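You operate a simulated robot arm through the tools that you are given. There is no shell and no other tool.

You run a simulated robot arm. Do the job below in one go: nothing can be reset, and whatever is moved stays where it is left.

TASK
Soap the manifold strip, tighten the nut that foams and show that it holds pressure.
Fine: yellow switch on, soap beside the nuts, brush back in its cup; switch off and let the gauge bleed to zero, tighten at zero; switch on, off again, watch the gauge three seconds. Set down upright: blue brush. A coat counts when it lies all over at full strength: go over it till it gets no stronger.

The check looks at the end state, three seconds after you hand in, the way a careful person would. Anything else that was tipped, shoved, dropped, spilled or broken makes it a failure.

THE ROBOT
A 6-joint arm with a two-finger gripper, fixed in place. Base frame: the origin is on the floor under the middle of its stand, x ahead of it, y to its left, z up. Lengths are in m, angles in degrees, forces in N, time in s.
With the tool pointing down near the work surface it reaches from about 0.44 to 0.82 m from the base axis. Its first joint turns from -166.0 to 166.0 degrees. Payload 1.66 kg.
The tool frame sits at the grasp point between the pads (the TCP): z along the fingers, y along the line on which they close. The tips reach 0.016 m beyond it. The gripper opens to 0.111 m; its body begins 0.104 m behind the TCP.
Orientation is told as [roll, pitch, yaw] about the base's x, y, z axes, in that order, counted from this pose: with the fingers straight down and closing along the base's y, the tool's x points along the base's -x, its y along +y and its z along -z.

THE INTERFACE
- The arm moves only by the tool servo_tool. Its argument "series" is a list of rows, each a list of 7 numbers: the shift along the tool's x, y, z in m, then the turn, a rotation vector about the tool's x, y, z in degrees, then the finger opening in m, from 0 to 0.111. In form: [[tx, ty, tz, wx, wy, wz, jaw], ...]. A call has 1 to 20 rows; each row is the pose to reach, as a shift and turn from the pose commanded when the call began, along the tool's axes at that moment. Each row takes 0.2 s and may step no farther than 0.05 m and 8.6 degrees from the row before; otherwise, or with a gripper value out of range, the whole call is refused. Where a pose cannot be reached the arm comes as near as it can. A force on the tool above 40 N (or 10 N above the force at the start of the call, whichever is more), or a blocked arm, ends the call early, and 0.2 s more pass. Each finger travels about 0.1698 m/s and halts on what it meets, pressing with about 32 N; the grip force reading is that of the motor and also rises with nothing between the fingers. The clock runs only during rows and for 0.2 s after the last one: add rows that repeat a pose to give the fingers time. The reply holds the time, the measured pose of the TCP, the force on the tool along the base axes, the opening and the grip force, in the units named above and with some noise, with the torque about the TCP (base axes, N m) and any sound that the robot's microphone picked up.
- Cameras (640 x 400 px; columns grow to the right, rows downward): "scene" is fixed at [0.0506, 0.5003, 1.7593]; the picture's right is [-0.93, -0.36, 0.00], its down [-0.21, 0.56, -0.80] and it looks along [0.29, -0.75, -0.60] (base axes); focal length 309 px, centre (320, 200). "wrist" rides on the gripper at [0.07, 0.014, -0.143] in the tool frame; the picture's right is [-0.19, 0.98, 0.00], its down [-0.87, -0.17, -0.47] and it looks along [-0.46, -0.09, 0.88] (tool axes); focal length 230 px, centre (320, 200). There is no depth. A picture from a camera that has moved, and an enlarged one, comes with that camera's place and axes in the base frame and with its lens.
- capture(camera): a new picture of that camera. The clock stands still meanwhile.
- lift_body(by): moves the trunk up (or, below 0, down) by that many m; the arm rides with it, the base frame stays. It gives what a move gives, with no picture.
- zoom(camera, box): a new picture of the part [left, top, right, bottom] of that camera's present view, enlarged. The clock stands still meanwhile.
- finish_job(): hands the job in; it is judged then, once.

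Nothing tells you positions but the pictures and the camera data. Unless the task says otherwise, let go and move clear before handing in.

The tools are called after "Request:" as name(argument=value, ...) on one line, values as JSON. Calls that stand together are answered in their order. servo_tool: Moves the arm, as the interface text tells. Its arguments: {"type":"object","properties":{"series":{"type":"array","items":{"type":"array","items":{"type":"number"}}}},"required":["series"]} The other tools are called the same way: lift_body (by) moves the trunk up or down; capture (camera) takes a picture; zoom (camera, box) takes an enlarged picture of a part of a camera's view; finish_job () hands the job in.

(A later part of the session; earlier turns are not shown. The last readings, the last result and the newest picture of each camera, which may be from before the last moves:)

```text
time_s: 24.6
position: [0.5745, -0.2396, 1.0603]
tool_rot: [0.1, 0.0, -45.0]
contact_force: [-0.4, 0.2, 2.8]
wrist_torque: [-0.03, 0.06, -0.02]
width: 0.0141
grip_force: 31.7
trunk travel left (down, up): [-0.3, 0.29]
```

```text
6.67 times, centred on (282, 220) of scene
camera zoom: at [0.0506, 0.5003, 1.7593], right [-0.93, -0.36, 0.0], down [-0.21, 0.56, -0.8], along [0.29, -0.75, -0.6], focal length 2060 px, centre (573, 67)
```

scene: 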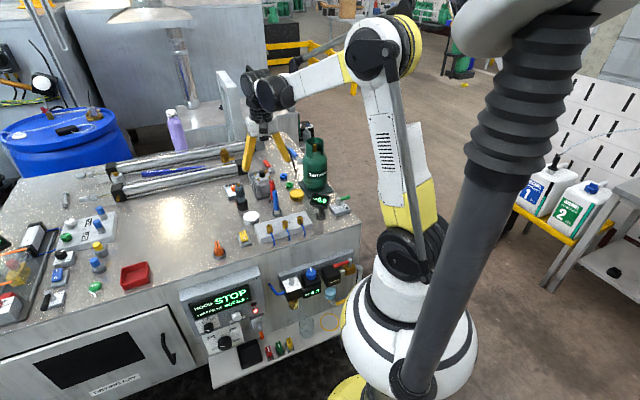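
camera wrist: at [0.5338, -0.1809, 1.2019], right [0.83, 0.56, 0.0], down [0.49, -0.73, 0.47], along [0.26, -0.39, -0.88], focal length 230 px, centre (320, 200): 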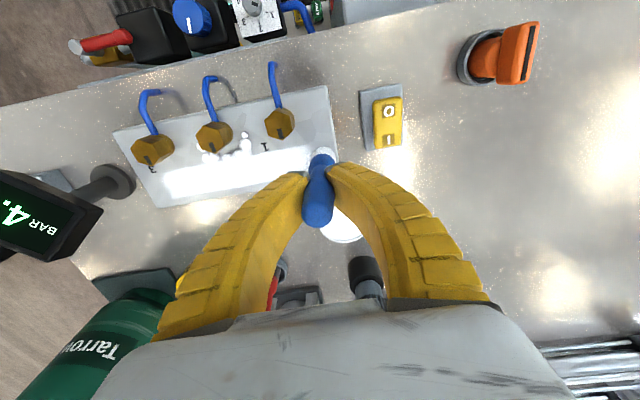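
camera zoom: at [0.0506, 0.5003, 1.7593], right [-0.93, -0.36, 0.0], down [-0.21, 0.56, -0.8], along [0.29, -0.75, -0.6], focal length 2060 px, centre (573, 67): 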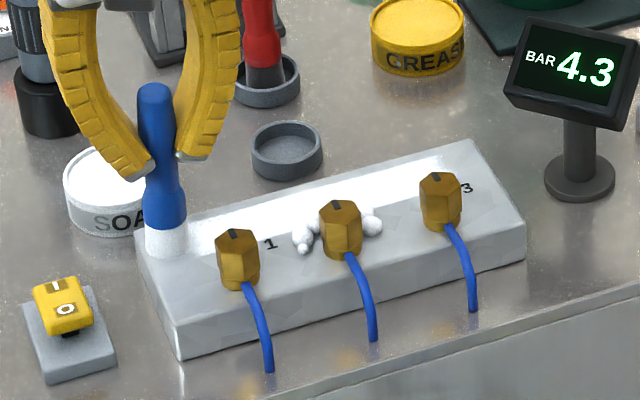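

White foam balls have appeared around nut 2, so that's the leak. I'll inspect the coat to see what still needs covering.

Request:
zoom(camera="wrist", box=[100, 60, 356, 220])

Request:
zoom(camera="scene", box=[250, 205, 314, 245])

```text
2.50 times, centred on (228, 140) of wrist
camera zoom: at [0.5338, -0.1809, 1.2019], right [0.83, 0.56, 0.0], down [0.49, -0.73, 0.47], along [0.26, -0.39, -0.88], focal length 575 px, centre (550, 350)
```

zoom: 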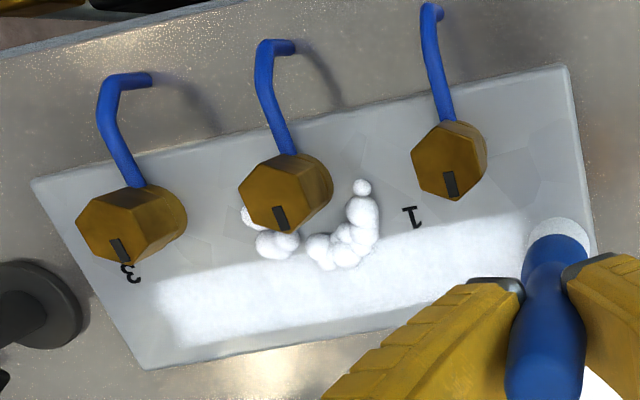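

```text
10.00 times, centred on (282, 225) of scene
camera zoom: at [0.0506, 0.5003, 1.7593], right [-0.93, -0.36, 0.0], down [-0.21, 0.56, -0.8], along [0.29, -0.75, -0.6], focal length 3090 px, centre (700, -50)
```

zoom: 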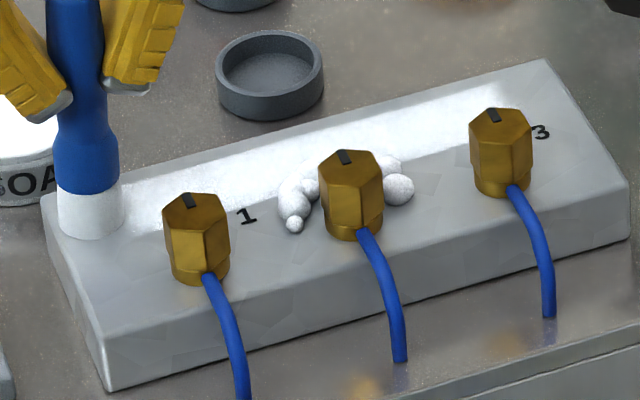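

Nut 2 foams, but I want the coat complete. I'll sweep along the outer edge of the strip next, then near the nuts.

Request:
servo_tool(series=[[-0.007, 0.003, 0, 0, 0, 0, 0.005], [-0.014, 0.003, 0, 0, 0, 0, 0.005], [-0.014, -0.012, 0, 0, 0, 0, 0.005], [-0.014, -0.027, 0, 0, 0, 0, 0.005], [-0.014, -0.042, 0, 0, 0, 0, 0.005], [-0.014, -0.057, 0, 0, 0, 0, 0.005], [-0.014, -0.072, 0, 0, 0, 0, 0.005], [-0.014, -0.087, 0, 0, 0, 0, 0.005], [-0.014, -0.102, 0, 0, 0, 0, 0.005], [-0.014, -0.117, 0, 0, 0, 0, 0.005], [-0.014, -0.132, 0, 0, 0, 0, 0.005], [-0.014, -0.147, 0, 0, 0, 0, 0.005], [-0.014, -0.16, 0, 0, 0, 0, 0.005], [-0.014, -0.172, 0, 0, 0, 0, 0.005], [-0.014, -0.172, 0, 0, 0, 0, 0.005]])

Request:
capture(camera="wrist")

Request:
zoom(camera="scene", box=[244, 185, 340, 245])

```text
time_s: 27.8
position: [0.462, -0.3711, 1.0588]
tool_rot: [0.0, 0.0, -45.0]
contact_force: [1.3, 1.9, 7.9]
wrist_torque: [0.18, -0.05, 0.0]
width: 0.0138
grip_force: 32.3
trunk travel left (down, up): [-0.3, 0.29]
```

```text
taken
camera wrist: at [0.4228, -0.3126, 1.2015], right [0.83, 0.56, 0.0], down [0.49, -0.73, 0.47], along [0.26, -0.39, -0.88], focal length 230 px, centre (320, 200)
```

wrist: 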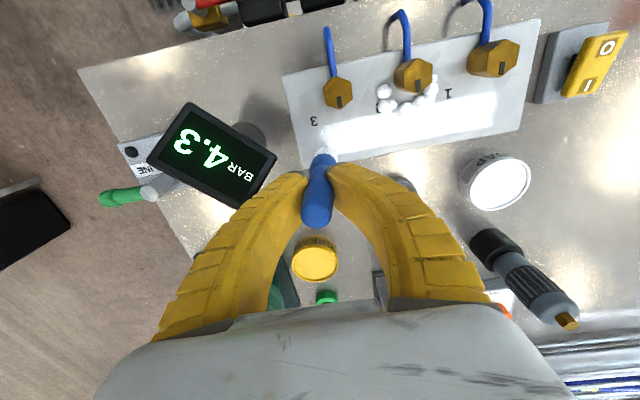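

```text
6.67 times, centred on (292, 215) of scene
camera zoom: at [0.0506, 0.5003, 1.7593], right [-0.93, -0.36, 0.0], down [-0.21, 0.56, -0.8], along [0.29, -0.75, -0.6], focal length 2060 px, centre (507, 100)
```

zoom: 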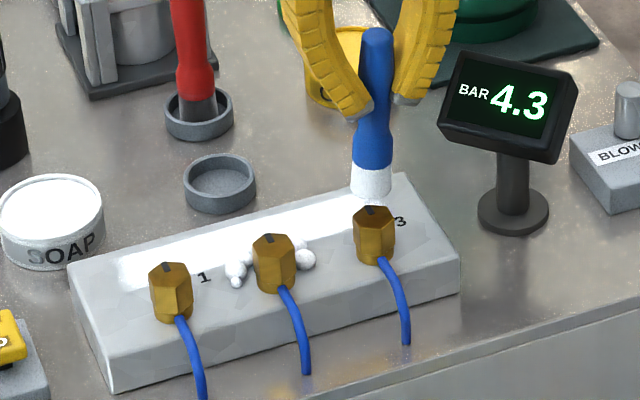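

Request:
zoom(camera="wrist", box=[280, 10, 552, 180])

Request:
zoom(camera="scene", box=[250, 205, 314, 245])

```text
2.35 times, centred on (416, 95) of wrist
camera zoom: at [0.4228, -0.3126, 1.2015], right [0.83, 0.56, 0.0], down [0.49, -0.73, 0.47], along [0.26, -0.39, -0.88], focal length 541 px, centre (94, 447)
```

zoom: 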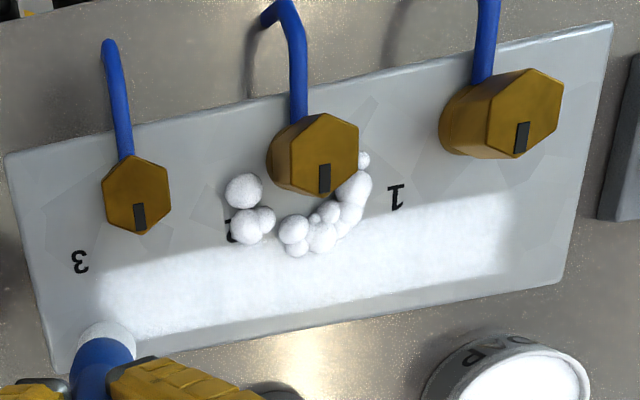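

```text
10.00 times, centred on (282, 225) of scene
camera zoom: at [0.0506, 0.5003, 1.7593], right [-0.93, -0.36, 0.0], down [-0.21, 0.56, -0.8], along [0.29, -0.75, -0.6], focal length 3090 px, centre (700, -50)
```

zoom: 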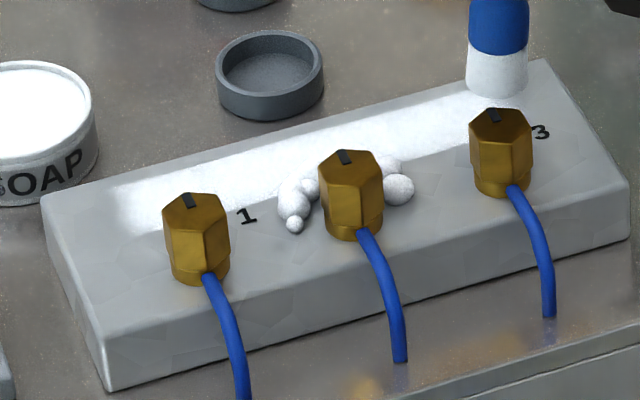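

Soap only takes within a defined rectangle beside the nuts, roughly 0.18 × 0.03 m. The interior is white, but the ends still look soft. Before doing the nut-3 end, I'll check clearance between the fingers and the gauge panel.

Request:
zoom(camera="wrist", box=[180, 100, 372, 220])

Request:
zoom(camera="scene", box=[276, 180, 340, 220])

```text
3.33 times, centred on (276, 160) of wrist
camera zoom: at [0.4228, -0.3126, 1.2015], right [0.83, 0.56, 0.0], down [0.49, -0.73, 0.47], along [0.26, -0.39, -0.88], focal length 767 px, centre (467, 333)
```

zoom: 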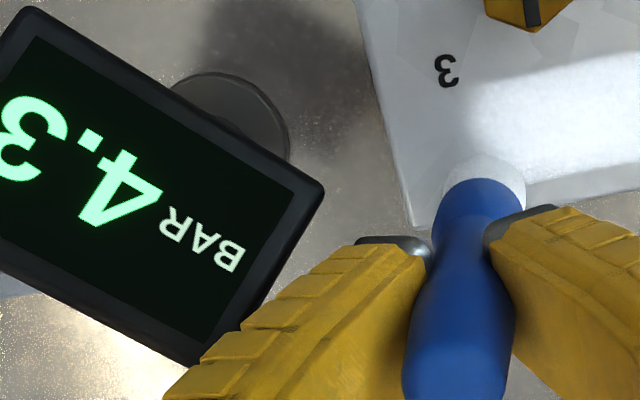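

```text
10.00 times, centred on (308, 200) of scene
camera zoom: at [0.0506, 0.5003, 1.7593], right [-0.93, -0.36, 0.0], down [-0.21, 0.56, -0.8], along [0.29, -0.75, -0.6], focal length 3090 px, centre (440, 200)
```

zoom: 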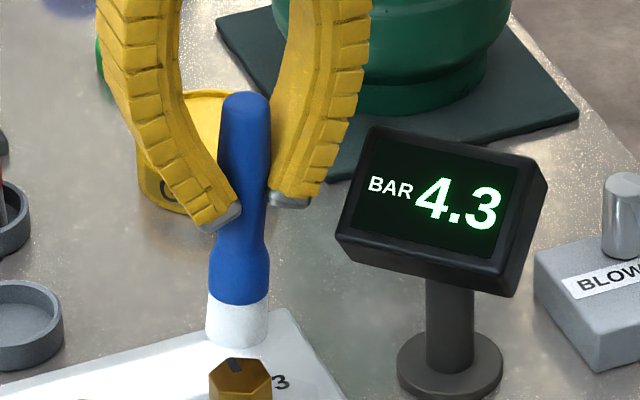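

There's roughly 1 cm or more of clearance to the panel. I'll do the upper corner at the nut-3 end, then sweep the nut-side edge of the zone back to the nut-1 end.

Request:
servo_tool(series=[[0.01, 0.0, 0, 0, 0, 0, 0.005], [0.019, 0.001, 0, 0, 0, 0, 0.005], [0.019, 0.016, 0, 0, 0, 0, 0.005], [0.019, 0.031, 0, 0, 0, 0, 0.005], [0.019, 0.046, 0, 0, 0, 0, 0.005], [0.019, 0.061, 0, 0, 0, 0, 0.005], [0.019, 0.076, 0, 0, 0, 0, 0.005], [0.019, 0.091, 0, 0, 0, 0, 0.005], [0.019, 0.106, 0, 0, 0, 0, 0.005], [0.019, 0.121, 0, 0, 0, 0, 0.005], [0.019, 0.136, 0, 0, 0, 0, 0.005], [0.019, 0.151, 0, 0, 0, 0, 0.005], [0.019, 0.166, 0, 0, 0, 0, 0.005], [0.019, 0.175, 0, 0, 0, 0, 0.005], [0.019, 0.175, 0, 0, 0, 0, 0.005]])

Request:
capture(camera="wrist")

Request:
zoom(camera="scene", box=[234, 185, 330, 245])

```text
time_s: 31.0
position: [0.5749, -0.2323, 1.059]
tool_rot: [0.0, 0.1, -45.1]
contact_force: [-1.2, -1.2, 4.7]
wrist_torque: [-0.09, 0.11, 0.0]
width: 0.0137
grip_force: 31.8
trunk travel left (down, up): [-0.3, 0.29]
```

```text
taken
camera wrist: at [0.5346, -0.174, 1.2018], right [0.83, 0.56, 0.0], down [0.49, -0.73, 0.47], along [0.26, -0.39, -0.88], focal length 230 px, centre (320, 200)
```

wrist: 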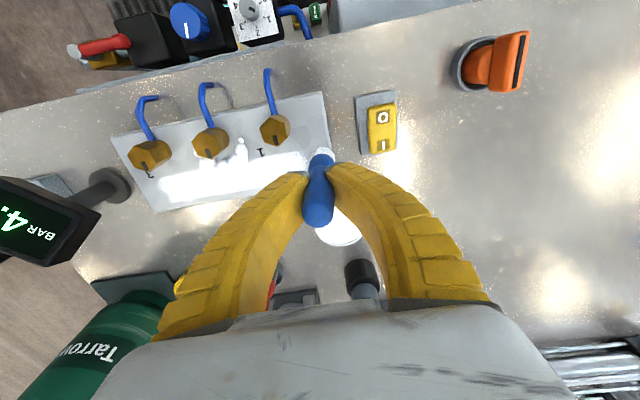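

```text
6.67 times, centred on (282, 215) of scene
camera zoom: at [0.0506, 0.5003, 1.7593], right [-0.93, -0.36, 0.0], down [-0.21, 0.56, -0.8], along [0.29, -0.75, -0.6], focal length 2060 px, centre (573, 100)
```

zoom: 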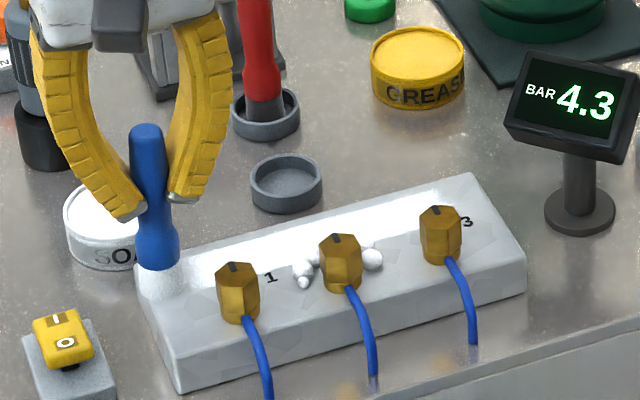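

Request:
zoom(camera="wrist", box=[100, 70, 356, 230])

Request:
zoom(camera="scene", box=[250, 205, 314, 245])

```text
2.50 times, centred on (228, 150) of wrist
camera zoom: at [0.5346, -0.174, 1.2018], right [0.83, 0.56, 0.0], down [0.49, -0.73, 0.47], along [0.26, -0.39, -0.88], focal length 575 px, centre (550, 325)
```

zoom: 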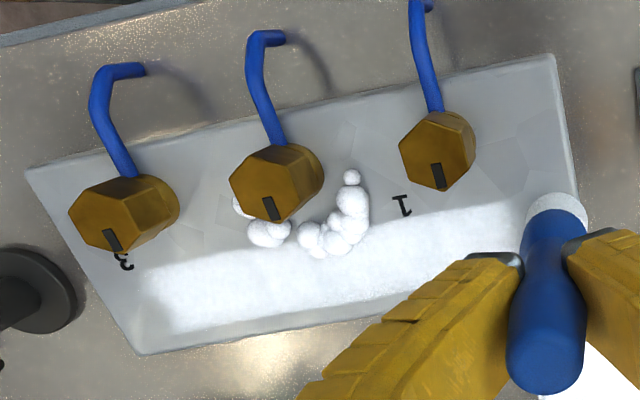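

```text
10.00 times, centred on (282, 225) of scene
camera zoom: at [0.0506, 0.5003, 1.7593], right [-0.93, -0.36, 0.0], down [-0.21, 0.56, -0.8], along [0.29, -0.75, -0.6], focal length 3090 px, centre (700, -50)
```

zoom: 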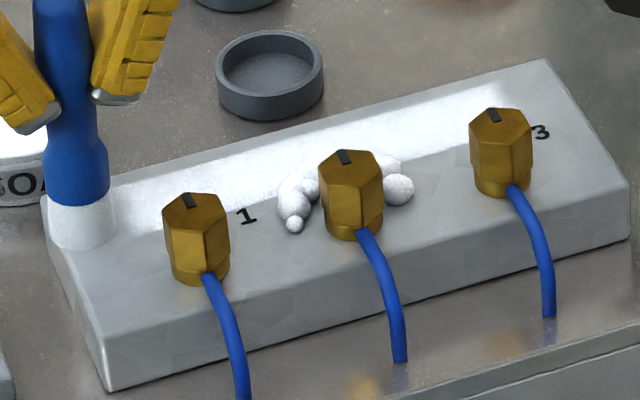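

The nut-3 end still looks a bit greyer. I'll sweep the centre line back and add cross-strokes at that end.

Request:
servo_tool(series=[[-0.01, 0.0, 0, 0, 0, 0, 0.005], [-0.01, -0.018, 0, 0, 0, 0, 0.005], [-0.01, -0.036, 0, 0, 0, 0, 0.005], [-0.01, -0.054, 0, 0, 0, 0, 0.005], [-0.01, -0.072, 0, 0, 0, 0, 0.005], [-0.01, -0.09, 0, 0, 0, 0, 0.005], [-0.01, -0.108, 0, 0, 0, 0, 0.005], [-0.01, -0.126, 0, 0, 0, 0, 0.005], [-0.01, -0.144, 0, 0, 0, 0, 0.005], [-0.01, -0.16, 0, 0, 0, 0, 0.005], [-0.01, -0.176, 0, 0, 0, 0, 0.005], [-0.019, -0.177, 0, 0, 0, 0, 0.005], [-0.01, -0.177, 0, 0, 0, 0, 0.005], [0.0, -0.176, 0, 0, 0, 0, 0.005], [0.003, -0.17, 0, 0, 0, 0, 0.005], [-0.008, -0.17, 0, 0, 0, 0, 0.005], [-0.019, -0.17, 0, 0, 0, 0, 0.005], [-0.019, -0.16, 0, 0, 0, 0, 0.005], [-0.008, -0.16, 0, 0, 0, 0, 0.005], [0.003, -0.16, 0, 0, 0, 0, 0.005]])

Request:
servo_tool(series=[[0.0, 0.015, 0, 0, 0, 0, 0.005], [-0.008, 0.015, 0, 0, 0, 0, 0.005], [-0.02, 0.015, 0, 0, 0, 0, 0.005], [-0.02, 0.03, 0, 0, 0, 0, 0.005], [-0.008, 0.03, 0, 0, 0, 0, 0.005], [0.0, 0.03, 0, 0, 0, 0, 0.005], [0.0, 0.045, 0, 0, 0, 0, 0.005], [-0.01, 0.045, 0, 0, 0, 0, 0.005], [-0.02, 0.045, 0, 0, 0, 0, 0.005], [-0.02, 0.06, 0, 0, 0, 0, 0.005], [-0.02, 0.075, 0, 0, 0, 0, 0.005], [-0.02, 0.09, 0, 0, 0, 0, 0.005], [-0.02, 0.105, 0, 0, 0, 0, 0.005], [-0.02, 0.12, 0, 0, 0, 0, 0.005], [-0.02, 0.135, 0, 0, 0, 0, 0.005], [-0.02, 0.15, 0, 0, 0, 0, 0.005], [-0.02, 0.16, 0, 0, 0, 0, 0.005], [-0.01, 0.16, 0, 0, 0, 0, 0.005], [-0.01, 0.16, 0, 0, 0, 0, 0.005]])

Request:
capture(camera="wrist")

Request:
zoom(camera="wrist", box=[100, 70, 356, 230])

Request:
zoom(camera="scene", box=[250, 205, 314, 245])

```text
time_s: 35.2
position: [0.4593, -0.3461, 1.0586]
tool_rot: [0.0, 0.0, -45.1]
contact_force: [0.3, -0.2, 4.6]
wrist_torque: [-0.03, -0.01, -0.02]
width: 0.013
grip_force: 32.3
trunk travel left (down, up): [-0.3, 0.29]
```

```text
time_s: 39.2
position: [0.5785, -0.2375, 1.0586]
tool_rot: [0.1, 0.0, -45.0]
contact_force: [-0.2, -1.2, 6.7]
wrist_torque: [-0.03, 0.05, -0.01]
width: 0.013
grip_force: 32.0
trunk travel left (down, up): [-0.3, 0.29]
```

```text
taken
camera wrist: at [0.5382, -0.1786, 1.2014], right [0.83, 0.56, 0.0], down [0.49, -0.73, 0.47], along [0.26, -0.39, -0.88], focal length 230 px, centre (320, 200)
```

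wrist: 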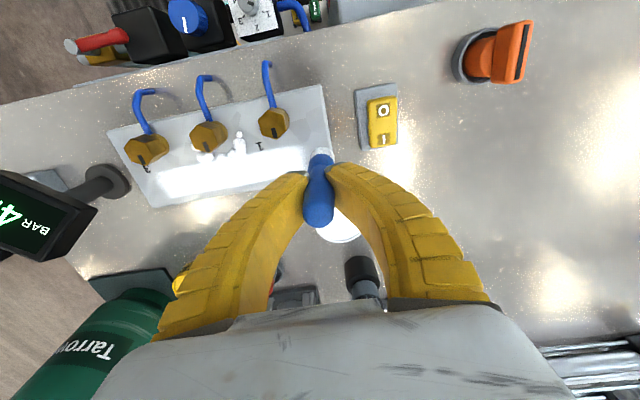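

```text
2.50 times, centred on (228, 150) of wrist
camera zoom: at [0.5382, -0.1786, 1.2014], right [0.83, 0.56, 0.0], down [0.49, -0.73, 0.47], along [0.26, -0.39, -0.88], focal length 575 px, centre (550, 325)
```

zoom: 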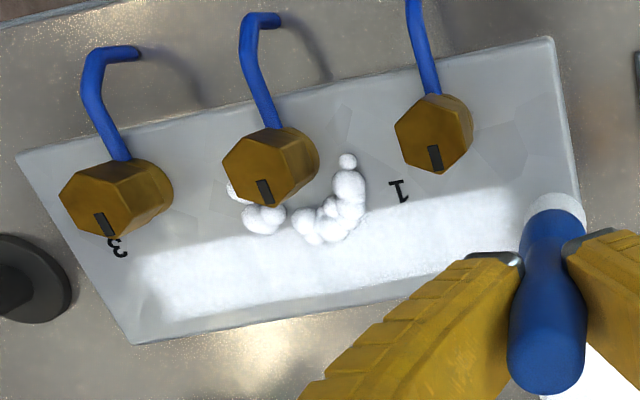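

```text
10.00 times, centred on (282, 225) of scene
camera zoom: at [0.0506, 0.5003, 1.7593], right [-0.93, -0.36, 0.0], down [-0.21, 0.56, -0.8], along [0.29, -0.75, -0.6], focal length 3090 px, centre (700, -50)
```

zoom: 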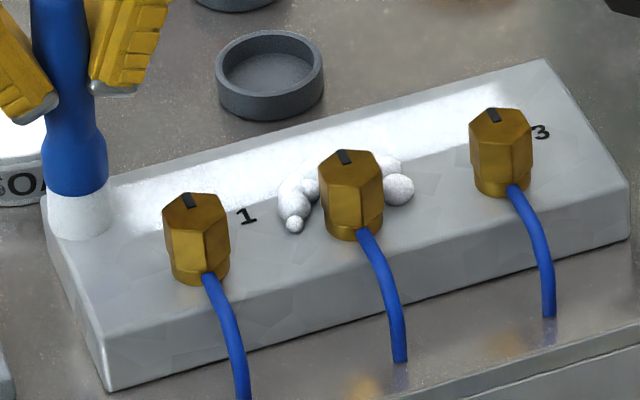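

The look hasn't changed with these extra passes, but the brush may be running dry. I'll reload it with soap and go over the zone again to be sure it's at full strength.

Request:
servo_tool(series=[[0, 0, -0.015, 0, 0, 0, 0.005], [0, 0, -0.035, 0, 0, 0, 0.005], [-0.03, 0.003, -0.035, 0, 0, 0, 0.005], [-0.06, 0.006, -0.035, 0, 0, 0, 0.005], [-0.0864, 0.0098, -0.035, 0, 0, 0, 0.005], [-0.0864, 0.0098, -0.015, 0, 0, 0, 0.005], [-0.0864, 0.0098, -0.002, 0, 0, 0, 0.005], [-0.0864, 0.0098, 0.004, 0, 0, 0, 0.005], [-0.0864, 0.0098, 0.008, 0, 0, 0, 0.005], [-0.0864, 0.0098, 0.008, 0, 0, 0, 0.005]])

Request:
zoom(camera="wrist", box=[60, 0, 330, 170])

Request:
zoom(camera="scene", box=[224, 190, 320, 250])

```text
time_s: 41.4
position: [0.6479, -0.2913, 1.0502]
tool_rot: [-0.1, -0.2, -45.0]
contact_force: [1.5, -1.3, 9.2]
wrist_torque: [-0.07, -0.05, 0.02]
width: 0.0128
grip_force: 32.4
trunk travel left (down, up): [-0.3, 0.29]
```

```text
2.35 times, centred on (195, 85) of wrist
camera zoom: at [0.6069, -0.233, 1.1933], right [0.83, 0.56, 0.0], down [0.49, -0.73, 0.47], along [0.26, -0.39, -0.88], focal length 541 px, centre (614, 471)
```

zoom: 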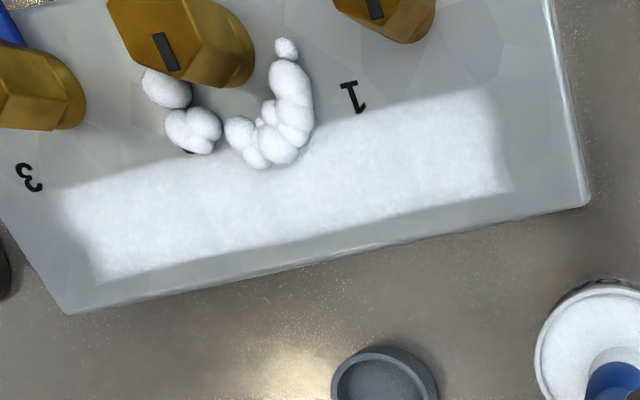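

```text
6.67 times, centred on (272, 220) of scene
camera zoom: at [0.0506, 0.5003, 1.7593], right [-0.93, -0.36, 0.0], down [-0.21, 0.56, -0.8], along [0.29, -0.75, -0.6], focal length 2060 px, centre (640, 67)
```

zoom: 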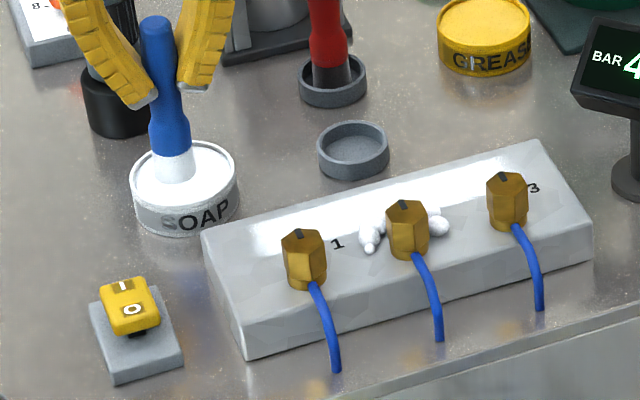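

The zone is now clearly visible as a nearly uniform white rectangle. With the brush reloaded, I'll do another full set of passes over it and compare.

Request:
servo_tool(series=[[0, 0, -0.02, 0, 0, 0, 0.005], [0, 0, -0.038, 0, 0, 0, 0.005], [0.03, -0.005, -0.038, 0, 0, 0, 0.005], [0.06, -0.01, -0.038, 0, 0, 0, 0.005], [0.0754, -0.0138, -0.025, 0, 0, 0, 0.005], [0.0754, -0.0138, -0.012, 0, 0, 0, 0.005], [0.0754, -0.0138, -0.008, 0, 0, 0, 0.005], [0.0754, -0.029, -0.008, 0, 0, 0, 0.005], [0.0754, -0.044, -0.008, 0, 0, 0, 0.005], [0.0754, -0.059, -0.008, 0, 0, 0, 0.005], [0.0754, -0.074, -0.008, 0, 0, 0, 0.005], [0.0754, -0.089, -0.008, 0, 0, 0, 0.005], [0.0754, -0.104, -0.008, 0, 0, 0, 0.005], [0.0754, -0.119, -0.008, 0, 0, 0, 0.005], [0.0754, -0.134, -0.008, 0, 0, 0, 0.005], [0.0754, -0.149, -0.008, 0, 0, 0, 0.005], [0.0754, -0.164, -0.008, 0, 0, 0, 0.005], [0.0754, -0.176, -0.008, 0, 0, 0, 0.005], [0.0754, -0.185, -0.008, 0, 0, 0, 0.005], [0.083, -0.185, -0.008, 0, 0, 0, 0.005]])

Request:
servo_tool(series=[[0, 0.015, 0, 0, 0, 0, 0.005], [0, 0.03, 0, 0, 0, 0, 0.005], [0, 0.045, 0, 0, 0, 0, 0.005], [0, 0.06, 0, 0, 0, 0, 0.005], [0, 0.075, 0, 0, 0, 0, 0.005], [0, 0.09, 0, 0, 0, 0, 0.005], [0, 0.105, 0, 0, 0, 0, 0.005], [0, 0.12, 0, 0, 0, 0, 0.005], [0, 0.135, 0, 0, 0, 0, 0.005], [0, 0.15, 0, 0, 0, 0, 0.005], [0, 0.163, 0, 0, 0, 0, 0.005], [0, 0.171, 0, 0, 0, 0, 0.005], [0.007, 0.171, 0, 0, 0, 0, 0.005], [0.007, 0.171, 0, 0, 0, 0, 0.005]])

Request:
servo_tool(series=[[0, -0.015, 0, 0, 0, 0, 0.005], [0, -0.03, 0, 0, 0, 0, 0.005], [0, -0.045, 0, 0, 0, 0, 0.005], [0, -0.06, 0, 0, 0, 0, 0.005], [0, -0.075, 0, 0, 0, 0, 0.005], [0, -0.09, 0, 0, 0, 0, 0.005], [0, -0.105, 0, 0, 0, 0, 0.005], [0, -0.12, 0, 0, 0, 0, 0.005], [0, -0.135, 0, 0, 0, 0, 0.005], [0, -0.15, 0, 0, 0, 0, 0.005], [0, -0.163, 0, 0, 0, 0, 0.005], [0, -0.171, 0, 0, 0, 0, 0.005], [0.005, -0.171, 0, 0, 0, 0, 0.005], [0.005, -0.171, 0, 0, 0, 0, 0.005]])

Request:
servo_tool(series=[[0, 0.015, 0, 0, 0, 0, 0.005], [0, 0.03, 0, 0, 0, 0, 0.005], [0, 0.045, 0, 0, 0, 0, 0.005], [0, 0.06, 0, 0, 0, 0, 0.005], [0, 0.075, 0, 0, 0, 0, 0.005], [0, 0.09, 0, 0, 0, 0, 0.005], [0, 0.105, 0, 0, 0, 0, 0.005], [0, 0.12, 0, 0, 0, 0, 0.005], [0, 0.135, 0, 0, 0, 0, 0.005], [0, 0.15, 0, 0, 0, 0, 0.005], [0, 0.163, 0, 0, 0, 0, 0.005], [0, 0.171, 0, 0, 0, 0, 0.005], [0, 0.171, 0, 0, 0, 0, 0.005]])

Request:
capture(camera="wrist")

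Request:
zoom(camera="scene", box=[224, 190, 320, 250])

```text
time_s: 45.6
position: [0.4549, -0.3648, 1.0588]
tool_rot: [0.0, 0.0, -45.0]
contact_force: [1.9, -1.9, 11.3]
wrist_torque: [-0.1, -0.11, 0.01]
width: 0.0126
grip_force: 31.8
trunk travel left (down, up): [-0.3, 0.29]
```

```text
time_s: 48.6
position: [0.5723, -0.2383, 1.0573]
tool_rot: [-0.1, 0.0, -44.9]
contact_force: [1.5, -3.6, 11.7]
wrist_torque: [-0.18, -0.12, -0.01]
width: 0.0121
grip_force: 31.9
trunk travel left (down, up): [-0.3, 0.29]
```

```text
time_s: 51.6
position: [0.4469, -0.3559, 1.0582]
tool_rot: [0.0, 0.0, -45.0]
contact_force: [2.1, -0.5, 9.4]
wrist_torque: [-0.11, -0.08, -0.02]
width: 0.013
grip_force: 32.3
trunk travel left (down, up): [-0.3, 0.29]
```

```text
time_s: 54.4
position: [0.5706, -0.2345, 1.0588]
tool_rot: [-0.1, 0.1, -45.1]
contact_force: [-0.2, -1.5, 3.2]
wrist_torque: [-0.12, 0.08, 0.01]
width: 0.013
grip_force: 31.7
trunk travel left (down, up): [-0.3, 0.29]
```

```text
taken
camera wrist: at [0.5308, -0.1762, 1.2011], right [0.83, 0.56, 0.0], down [0.49, -0.73, 0.47], along [0.26, -0.39, -0.88], focal length 230 px, centre (320, 200)
```

wrist: 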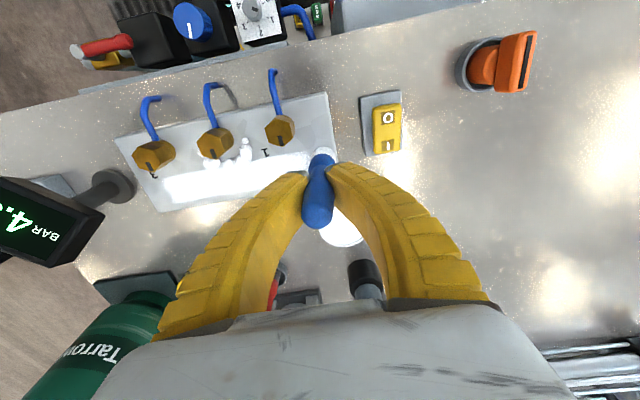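

```text
6.67 times, centred on (272, 220) of scene
camera zoom: at [0.0506, 0.5003, 1.7593], right [-0.93, -0.36, 0.0], down [-0.21, 0.56, -0.8], along [0.29, -0.75, -0.6], focal length 2060 px, centre (640, 67)
```

zoom: 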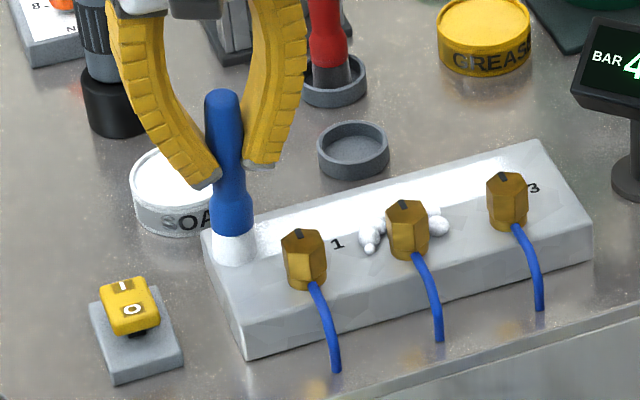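

I'll lift the brush and go above its cup, then compare the coat from there.

Request:
servo_tool(series=[[0, 0, -0.02, 0, 0, 0, 0.005], [0, 0, -0.05, 0, 0, 0, 0.005], [-0.03, -0.0, -0.05, 0, 0, 0, 0.005], [-0.06, -0.03, -0.05, 0, 0, 0, 0.005], [-0.0896, -0.06, -0.05, 0, 0, 0, 0.005], [-0.0896, -0.0918, -0.05, 0, 0, 0, 0.005], [-0.0896, -0.0918, -0.05, 0, 0, 0, 0.005]])

Request:
capture(camera="wrist")

Request:
zoom(camera="wrist", box=[180, 0, 436, 160])

Request:
zoom(camera="scene", box=[240, 175, 336, 235])

```text
time_s: 56.0
position: [0.5686, -0.3646, 1.1102]
tool_rot: [0.0, -0.1, -44.9]
contact_force: [0.5, 0.4, 0.0]
wrist_torque: [-0.02, 0.0, -0.01]
width: 0.0125
grip_force: 31.6
trunk travel left (down, up): [-0.3, 0.29]
```

```text
taken
camera wrist: at [0.5278, -0.307, 1.2516], right [0.83, 0.56, 0.0], down [0.49, -0.73, 0.47], along [0.26, -0.39, -0.88], focal length 230 px, centre (320, 200)
```

wrist: 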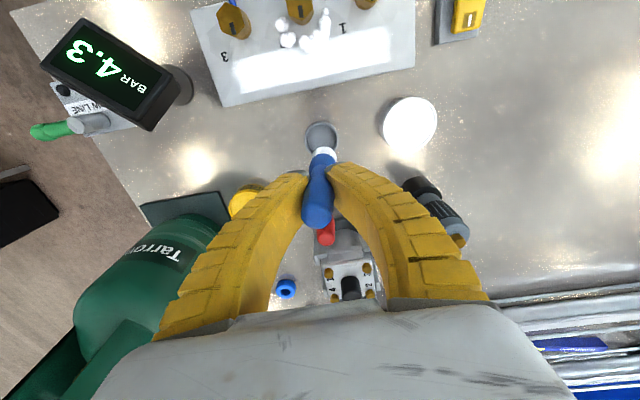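

```text
2.50 times, centred on (308, 80) of wrist
camera zoom: at [0.5278, -0.307, 1.2516], right [0.83, 0.56, 0.0], down [0.49, -0.73, 0.47], along [0.26, -0.39, -0.88], focal length 575 px, centre (350, 500)
```

zoom: 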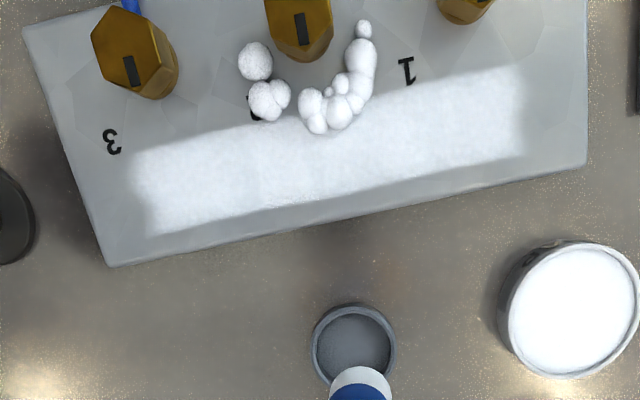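

```text
6.67 times, centred on (288, 205) of scene
camera zoom: at [0.0506, 0.5003, 1.7593], right [-0.93, -0.36, 0.0], down [-0.21, 0.56, -0.8], along [0.29, -0.75, -0.6], focal length 2060 px, centre (533, 167)
```

zoom: 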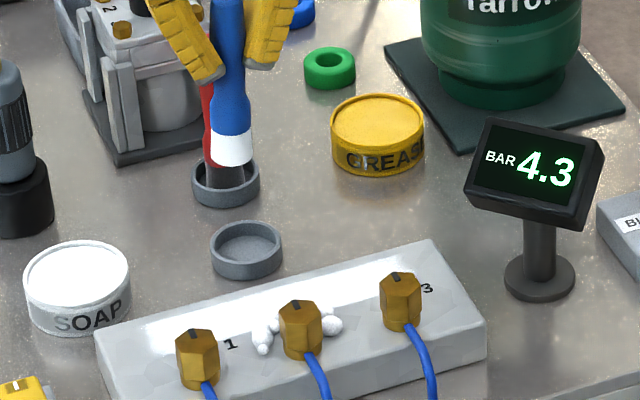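

Request:
zoom(camera="wrist", box=[220, 30, 316, 100])

Request:
zoom(camera="wrist", box=[310, 10, 406, 80])

```text
5.71 times, centred on (268, 65) of wrist
camera zoom: at [0.5278, -0.307, 1.2516], right [0.83, 0.56, 0.0], down [0.49, -0.73, 0.47], along [0.26, -0.39, -0.88], focal length 1315 px, centre (617, 971)
```

zoom: 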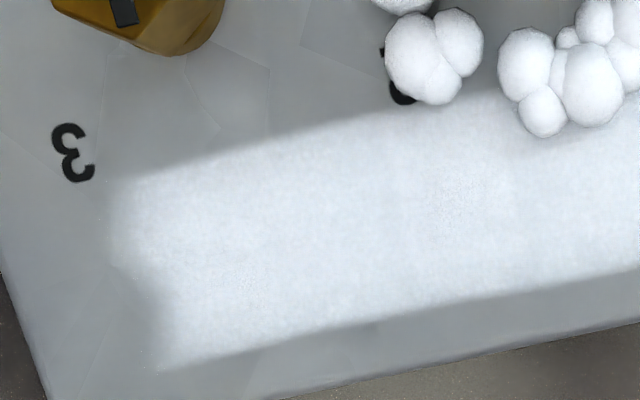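

```text
5.71 times, centred on (358, 45) of wrist
camera zoom: at [0.5278, -0.307, 1.2516], right [0.83, 0.56, 0.0], down [0.49, -0.73, 0.47], along [0.26, -0.39, -0.88], focal length 1315 px, centre (103, 1086)
```

zoom: 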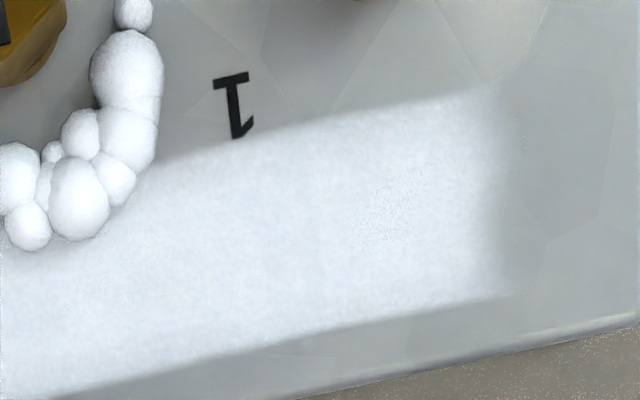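

The coat is uniformly white over the whole zone, with only feathered edges at the ends. Now I'll return the brush to its cup, shifting 3 mm to centre the bristles, and lower it.

Request:
servo_tool(series=[[0, -0.003, 0.02, 0, 0, 0, 0.005], [0, -0.003, 0.04, 0, 0, 0, 0.005], [0, -0.003, 0.055, 0, 0, 0, 0.005], [0, -0.003, 0.063, 0, 0, 0, 0.005], [0, -0.003, 0.063, 0, 0, 0, 0.005]])

Request:
capture(camera="wrist")

Request:
zoom(camera="scene", box=[256, 180, 304, 220])

```text
time_s: 57.2
position: [0.5647, -0.3653, 1.0446]
tool_rot: [0.0, 0.0, -45.0]
contact_force: [0.9, 0.4, -1.4]
wrist_torque: [0.03, -0.01, -0.02]
width: 0.0125
grip_force: 32.5
trunk travel left (down, up): [-0.3, 0.29]
```

```text
taken
camera wrist: at [0.5254, -0.307, 1.1878], right [0.83, 0.56, 0.0], down [0.49, -0.73, 0.47], along [0.26, -0.39, -0.88], focal length 230 px, centre (320, 200)
```

wrist: 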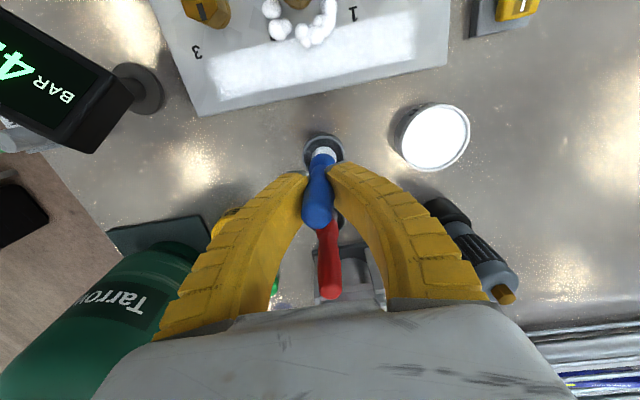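

```text
10.00 times, centred on (280, 200) of scene
camera zoom: at [0.0506, 0.5003, 1.7593], right [-0.93, -0.36, 0.0], down [-0.21, 0.56, -0.8], along [0.29, -0.75, -0.6], focal length 3090 px, centre (720, 200)
```

zoom: 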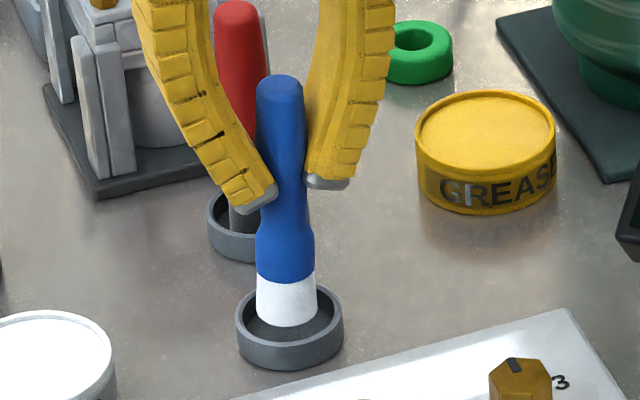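

The bristles are inside the cup about 9 mm above its floor, and the brush leans about 3° along the finger line. I'll tilt the tool 3° to bring it upright while lowering it.

Request:
servo_tool(series=[[0, 0.0015, 0.0, 1.5, 0, 0, 0.005], [0, 0.003, 0.002, 3, 0, 0, 0.005], [0, 0.003, 0.005, 3, 0, 0, 0.005], [0, 0.003, 0.007, 3, 0, 0, 0.005], [0, 0.003, 0.007, 3, 0, 0, 0.005]])

Request:
zoom(camera="scene", box=[256, 180, 304, 220])

Request:
zoom(camera="wrist", box=[240, 110, 400, 240])

```text
time_s: 58.4
position: [0.5686, -0.3639, 1.039]
tool_rot: [-2.9, -0.1, -45.0]
contact_force: [-1.1, -0.2, -0.6]
wrist_torque: [-0.02, 0.02, 0.01]
width: 0.0124
grip_force: 32.3
trunk travel left (down, up): [-0.3, 0.29]
```

```text
10.00 times, centred on (280, 200) of scene
camera zoom: at [0.0506, 0.5003, 1.7593], right [-0.93, -0.36, 0.0], down [-0.21, 0.56, -0.8], along [0.29, -0.75, -0.6], focal length 3090 px, centre (720, 200)
```

zoom: 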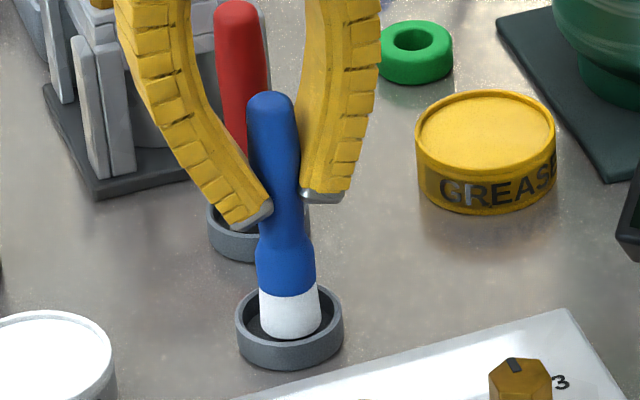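

```text
3.08 times, centred on (320, 175) of wrist
camera zoom: at [0.5329, -0.2998, 1.1801], right [0.83, 0.56, -0.05], down [0.51, -0.71, 0.48], along [0.23, -0.42, -0.88], focal length 708 px, centre (320, 277)
```

zoom: 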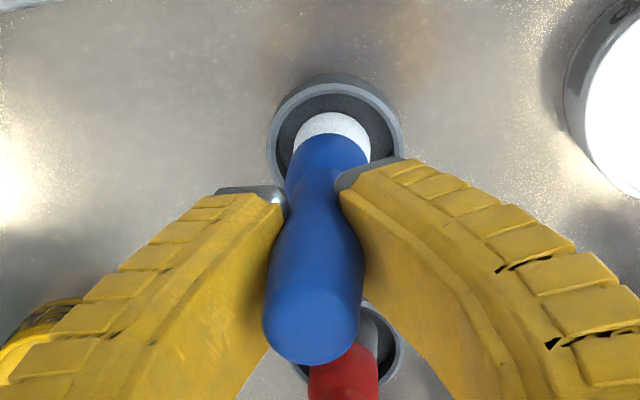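

The brush is upright and centred, with about 4 mm to go. I'll lower it until it rests on the cup floor.

Request:
servo_tool(series=[[0, 0, 0.0015, 0, 0, 0, 0.005], [0, 0, 0.003, 0, 0, 0, 0.005], [0, 0, 0.003, 0, 0, 0, 0.005]])

Request:
zoom(camera="scene", box=[256, 180, 304, 220])

```text
time_s: 59.2
position: [0.5669, -0.364, 1.035]
tool_rot: [-3.1, 0.0, -45.0]
contact_force: [-0.1, 0.5, -0.2]
wrist_torque: [-0.01, -0.02, 0.0]
width: 0.0124
grip_force: 31.8
trunk travel left (down, up): [-0.3, 0.29]
```

```text
10.00 times, centred on (280, 200) of scene
camera zoom: at [0.0506, 0.5003, 1.7593], right [-0.93, -0.36, 0.0], down [-0.21, 0.56, -0.8], along [0.29, -0.75, -0.6], focal length 3090 px, centre (720, 200)
```

zoom: 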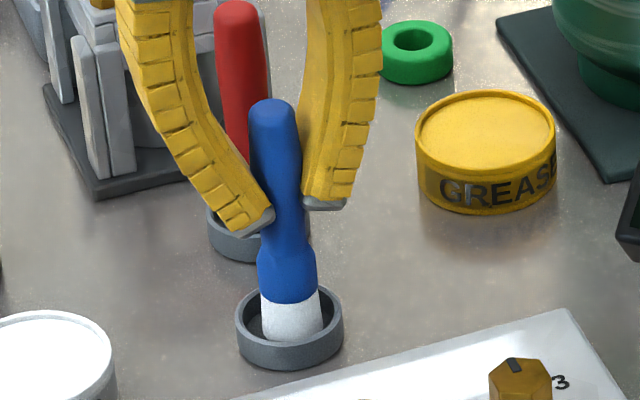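

Request:
servo_tool(series=[[0, 0, 0.001, 0, 0, 0, 0.005], [0, 0, 0.002, 0, 0, 0, 0.005], [0, 0, 0.002, 0, 0, 0, 0.005]])

```text
time_s: 60.0
position: [0.5697, -0.362, 1.0325]
tool_rot: [-3.0, 0.1, -45.0]
contact_force: [0.1, -0.1, 0.3]
wrist_torque: [0.03, 0.04, 0.02]
width: 0.0121
grip_force: 31.9
trunk travel left (down, up): [-0.3, 0.29]
```

Request:
servo_tool(series=[[0, 0, 0.001, 0, 0, 0, 0.005], [0, 0, 0.002, 0, 0, 0, 0.005], [0, 0, 0.002, 0, 0, 0, 0.005]])

Request:
zoom(camera="scene", box=[256, 180, 304, 220])

```text
time_s: 60.8
position: [0.5676, -0.3617, 1.0322]
tool_rot: [-3.0, 0.1, -45.0]
contact_force: [2.1, -3.1, 11.2]
wrist_torque: [-0.14, -0.1, 0.03]
width: 0.0123
grip_force: 32.3
trunk travel left (down, up): [-0.3, 0.29]
```

```text
10.00 times, centred on (280, 200) of scene
camera zoom: at [0.0506, 0.5003, 1.7593], right [-0.93, -0.36, 0.0], down [-0.21, 0.56, -0.8], along [0.29, -0.75, -0.6], focal length 3090 px, centre (720, 200)
```

zoom: 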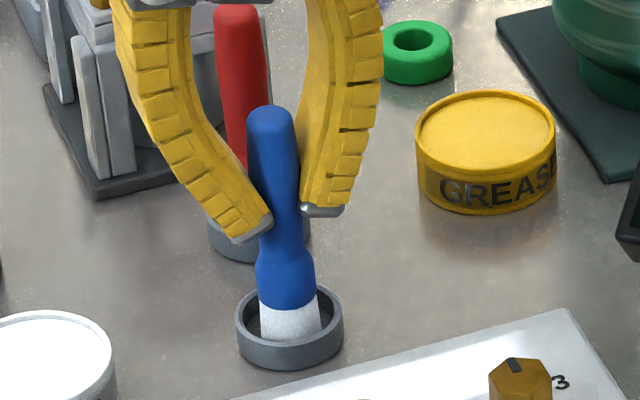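

The brush rests on the cup floor with light contact of about 11 N. I'll ease off slightly and open the fingers slowly.

Request:
servo_tool(series=[[0, 0, -0.001, 0, 0, 0, 0.008], [0, 0, -0.001, 0, 0, 0, 0.016], [0, 0, -0.001, 0, 0, 0, 0.022], [0, 0, -0.001, 0, 0, 0, 0.03], [0, 0, -0.001, 0, 0, 0, 0.045], [0, 0, -0.001, 0, 0, 0, 0.045]])

Request:
zoom(camera="scene", box=[256, 180, 304, 220])

Request:
capture(camera="wrist")

```text
time_s: 62.2
position: [0.567, -0.3631, 1.0313]
tool_rot: [-2.9, -0.1, -45.1]
contact_force: [-0.2, -0.7, 0.0]
wrist_torque: [-0.01, -0.01, 0.04]
width: 0.0474
grip_force: 1.9
trunk travel left (down, up): [-0.3, 0.29]
```

```text
10.00 times, centred on (280, 200) of scene
camera zoom: at [0.0506, 0.5003, 1.7593], right [-0.93, -0.36, 0.0], down [-0.21, 0.56, -0.8], along [0.29, -0.75, -0.6], focal length 3090 px, centre (720, 200)
```

zoom: 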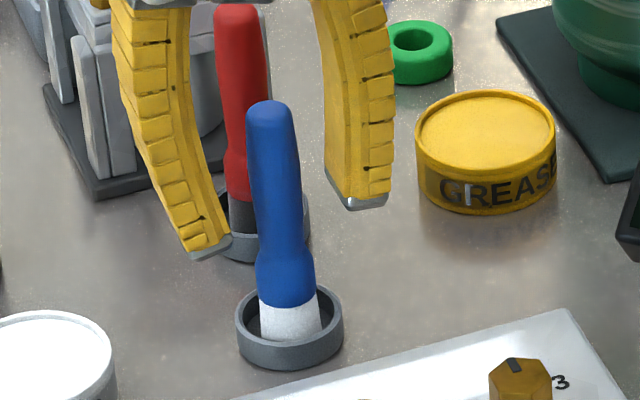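

```text
taken
camera wrist: at [0.5328, -0.2989, 1.1736], right [0.83, 0.56, -0.05], down [0.51, -0.71, 0.48], along [0.23, -0.42, -0.88], focal length 230 px, centre (320, 200)
```

wrist: 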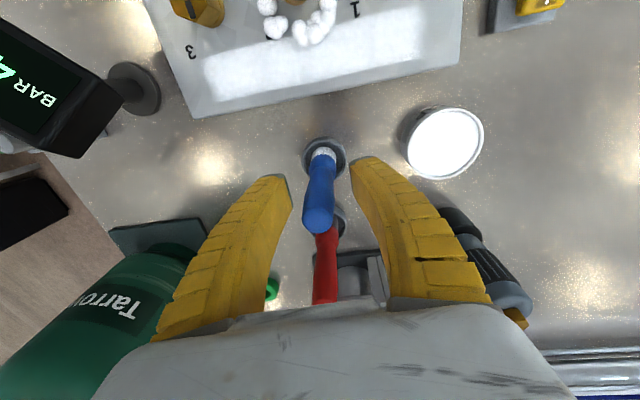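

The brush is released and standing upright in its cup, as it was at the start. I'll rise straight up, remove the tilt, and close the fingers.

Request:
servo_tool(series=[[0, 0, -0.02, 0, 0, 0, 0.045], [0, 0, -0.05, 0, 0, 0, 0.045], [0, 0, -0.08, 0, 0, 0, 0.045], [0, 0, -0.11, -1.5, 0, 0, 0.045], [0, 0, -0.11, -3, 0, 0, 0.045], [0, 0, -0.11, -3, 0, 0, 0.02], [0, 0, -0.11, -3, 0, 0, 0.0], [0, 0, -0.11, -3, 0, 0, 0.0]])

Request:
zoom(camera="scene", box=[216, 165, 344, 245])

```text
time_s: 64.0
position: [0.5747, -0.3583, 1.143]
tool_rot: [0.0, 0.0, -44.9]
contact_force: [-1.0, 0.0, 0.6]
wrist_torque: [-0.03, -0.01, -0.02]
width: 0.0
grip_force: 28.4
trunk travel left (down, up): [-0.3, 0.29]
```

```text
5.00 times, centred on (280, 205) of scene
camera zoom: at [0.0506, 0.5003, 1.7593], right [-0.93, -0.36, 0.0], down [-0.21, 0.56, -0.8], along [0.29, -0.75, -0.6], focal length 1545 px, centre (520, 175)
```

zoom: 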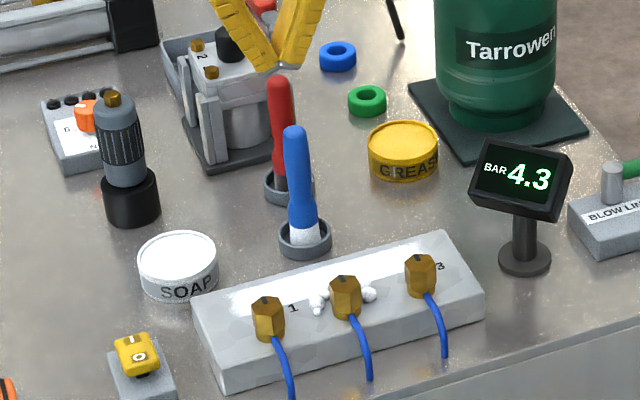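

The brush is back in its cup. I'll move above the raised "O" end of the rocker, near (0.594,-0.163), to switch it off.

Request:
servo_tool(series=[[0.025, 0.03, 0, 0, 0, 0, 0.0], [0.05, 0.06, 0, 0, 0, 0, 0.0], [0.075, 0.09, 0, 0, 0, 0, 0.0], [0.1, 0.122, 0, 0, 0, 0, 0.0], [0.1243, 0.1522, 0.0, 0, 0, 0, 0.0], [0.1243, 0.1522, 0.04, 0, 0, 0, 0.0], [0.1243, 0.1522, 0.08, 0, 0, 0, 0.0], [0.1243, 0.1522, 0.11, 0, 0, 0, 0.0], [0.1243, 0.1522, 0.12, 0, 0, 0, 0.0], [0.1243, 0.1522, 0.12, 0, 0, 0, 0.0]])

Request:
zoom(camera="wrist", box=[224, 90, 416, 210])

Request:
zoom(camera="scene", box=[216, 205, 280, 245])

```text
time_s: 66.2
position: [0.589, -0.1648, 1.0231]
tool_rot: [-0.1, 0.0, -45.0]
contact_force: [0.9, 1.3, -0.5]
wrist_torque: [-0.02, 0.01, 0.0]
width: 0.0001
grip_force: 28.9
trunk travel left (down, up): [-0.3, 0.29]
```

```text
3.33 times, centred on (320, 150) of wrist
camera zoom: at [0.5485, -0.1064, 1.165], right [0.83, 0.56, 0.0], down [0.49, -0.73, 0.47], along [0.26, -0.39, -0.88], focal length 767 px, centre (320, 367)
```

zoom: 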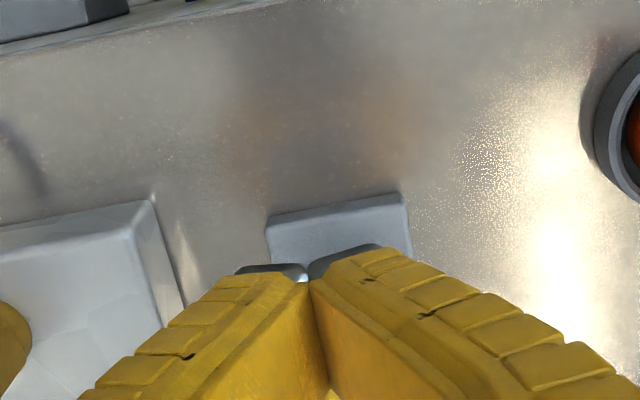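

```text
10.00 times, centred on (248, 225) of scene
camera zoom: at [0.0506, 0.5003, 1.7593], right [-0.93, -0.36, 0.0], down [-0.21, 0.56, -0.8], along [0.29, -0.75, -0.6], focal length 3090 px, centre (1040, -50)
```

zoom: 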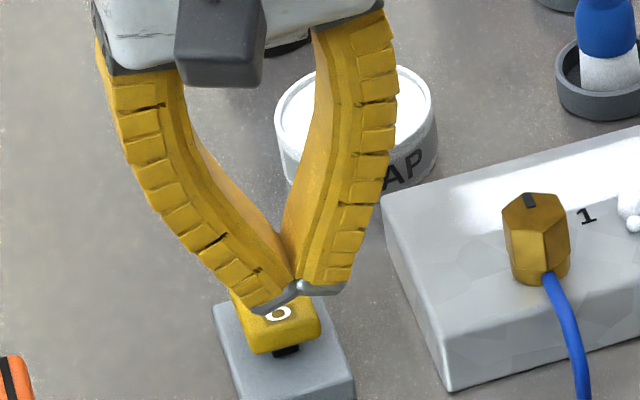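

The tips are about 6 mm off the rocker's centreline, so I'll correct that in y and then press down in small steps.

Request:
servo_tool(series=[[0, 0.006, 0.0, 0, 0, 0, 0.0], [0, 0.006, 0.01, 0, 0, 0, 0.0], [0, 0.006, 0.018, 0, 0, 0, 0.0], [0, 0.006, 0.024, 0, 0, 0, 0.0], [0, 0.006, 0.028, 0, 0, 0, 0.0], [0, 0.006, 0.031, 0, 0, 0, 0.0], [0, 0.006, 0.033, 0, 0, 0, 0.0]])

Request:
zoom(camera="scene", box=[216, 205, 280, 245])

Request:
zoom(camera="scene", box=[290, 185, 354, 225])

```text
time_s: 67.8
position: [0.5943, -0.1594, 0.9893]
tool_rot: [0.0, -0.2, -45.0]
contact_force: [-0.5, -1.7, 14.7]
wrist_torque: [-0.11, -0.05, -0.02]
width: 0.0059
grip_force: 29.2
trunk travel left (down, up): [-0.3, 0.29]
```

```text
10.00 times, centred on (248, 225) of scene
camera zoom: at [0.0506, 0.5003, 1.7593], right [-0.93, -0.36, 0.0], down [-0.21, 0.56, -0.8], along [0.29, -0.75, -0.6], focal length 3090 px, centre (1040, -50)
```

zoom: 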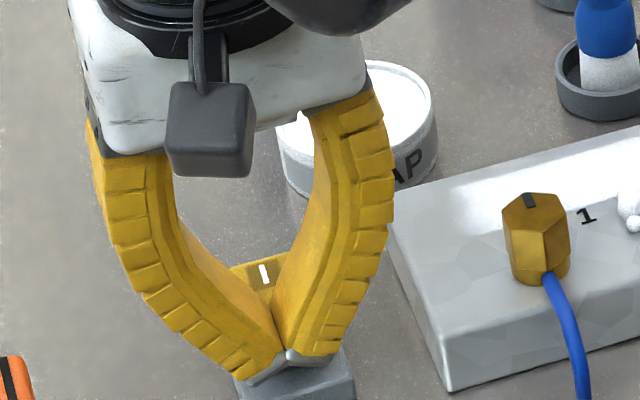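

```text
10.00 times, centred on (322, 205) of scene
camera zoom: at [0.0506, 0.5003, 1.7593], right [-0.93, -0.36, 0.0], down [-0.21, 0.56, -0.8], along [0.29, -0.75, -0.6], focal length 3090 px, centre (300, 150)
```

zoom: 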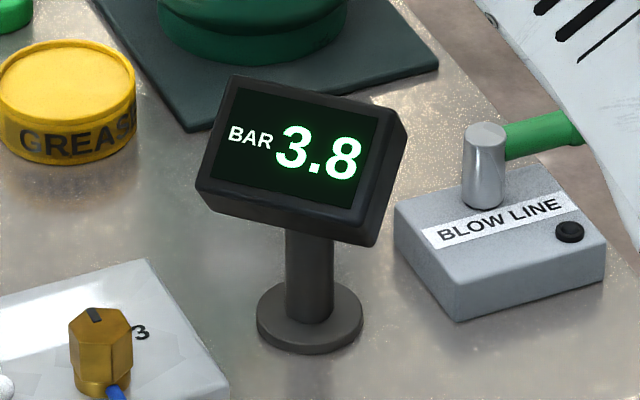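

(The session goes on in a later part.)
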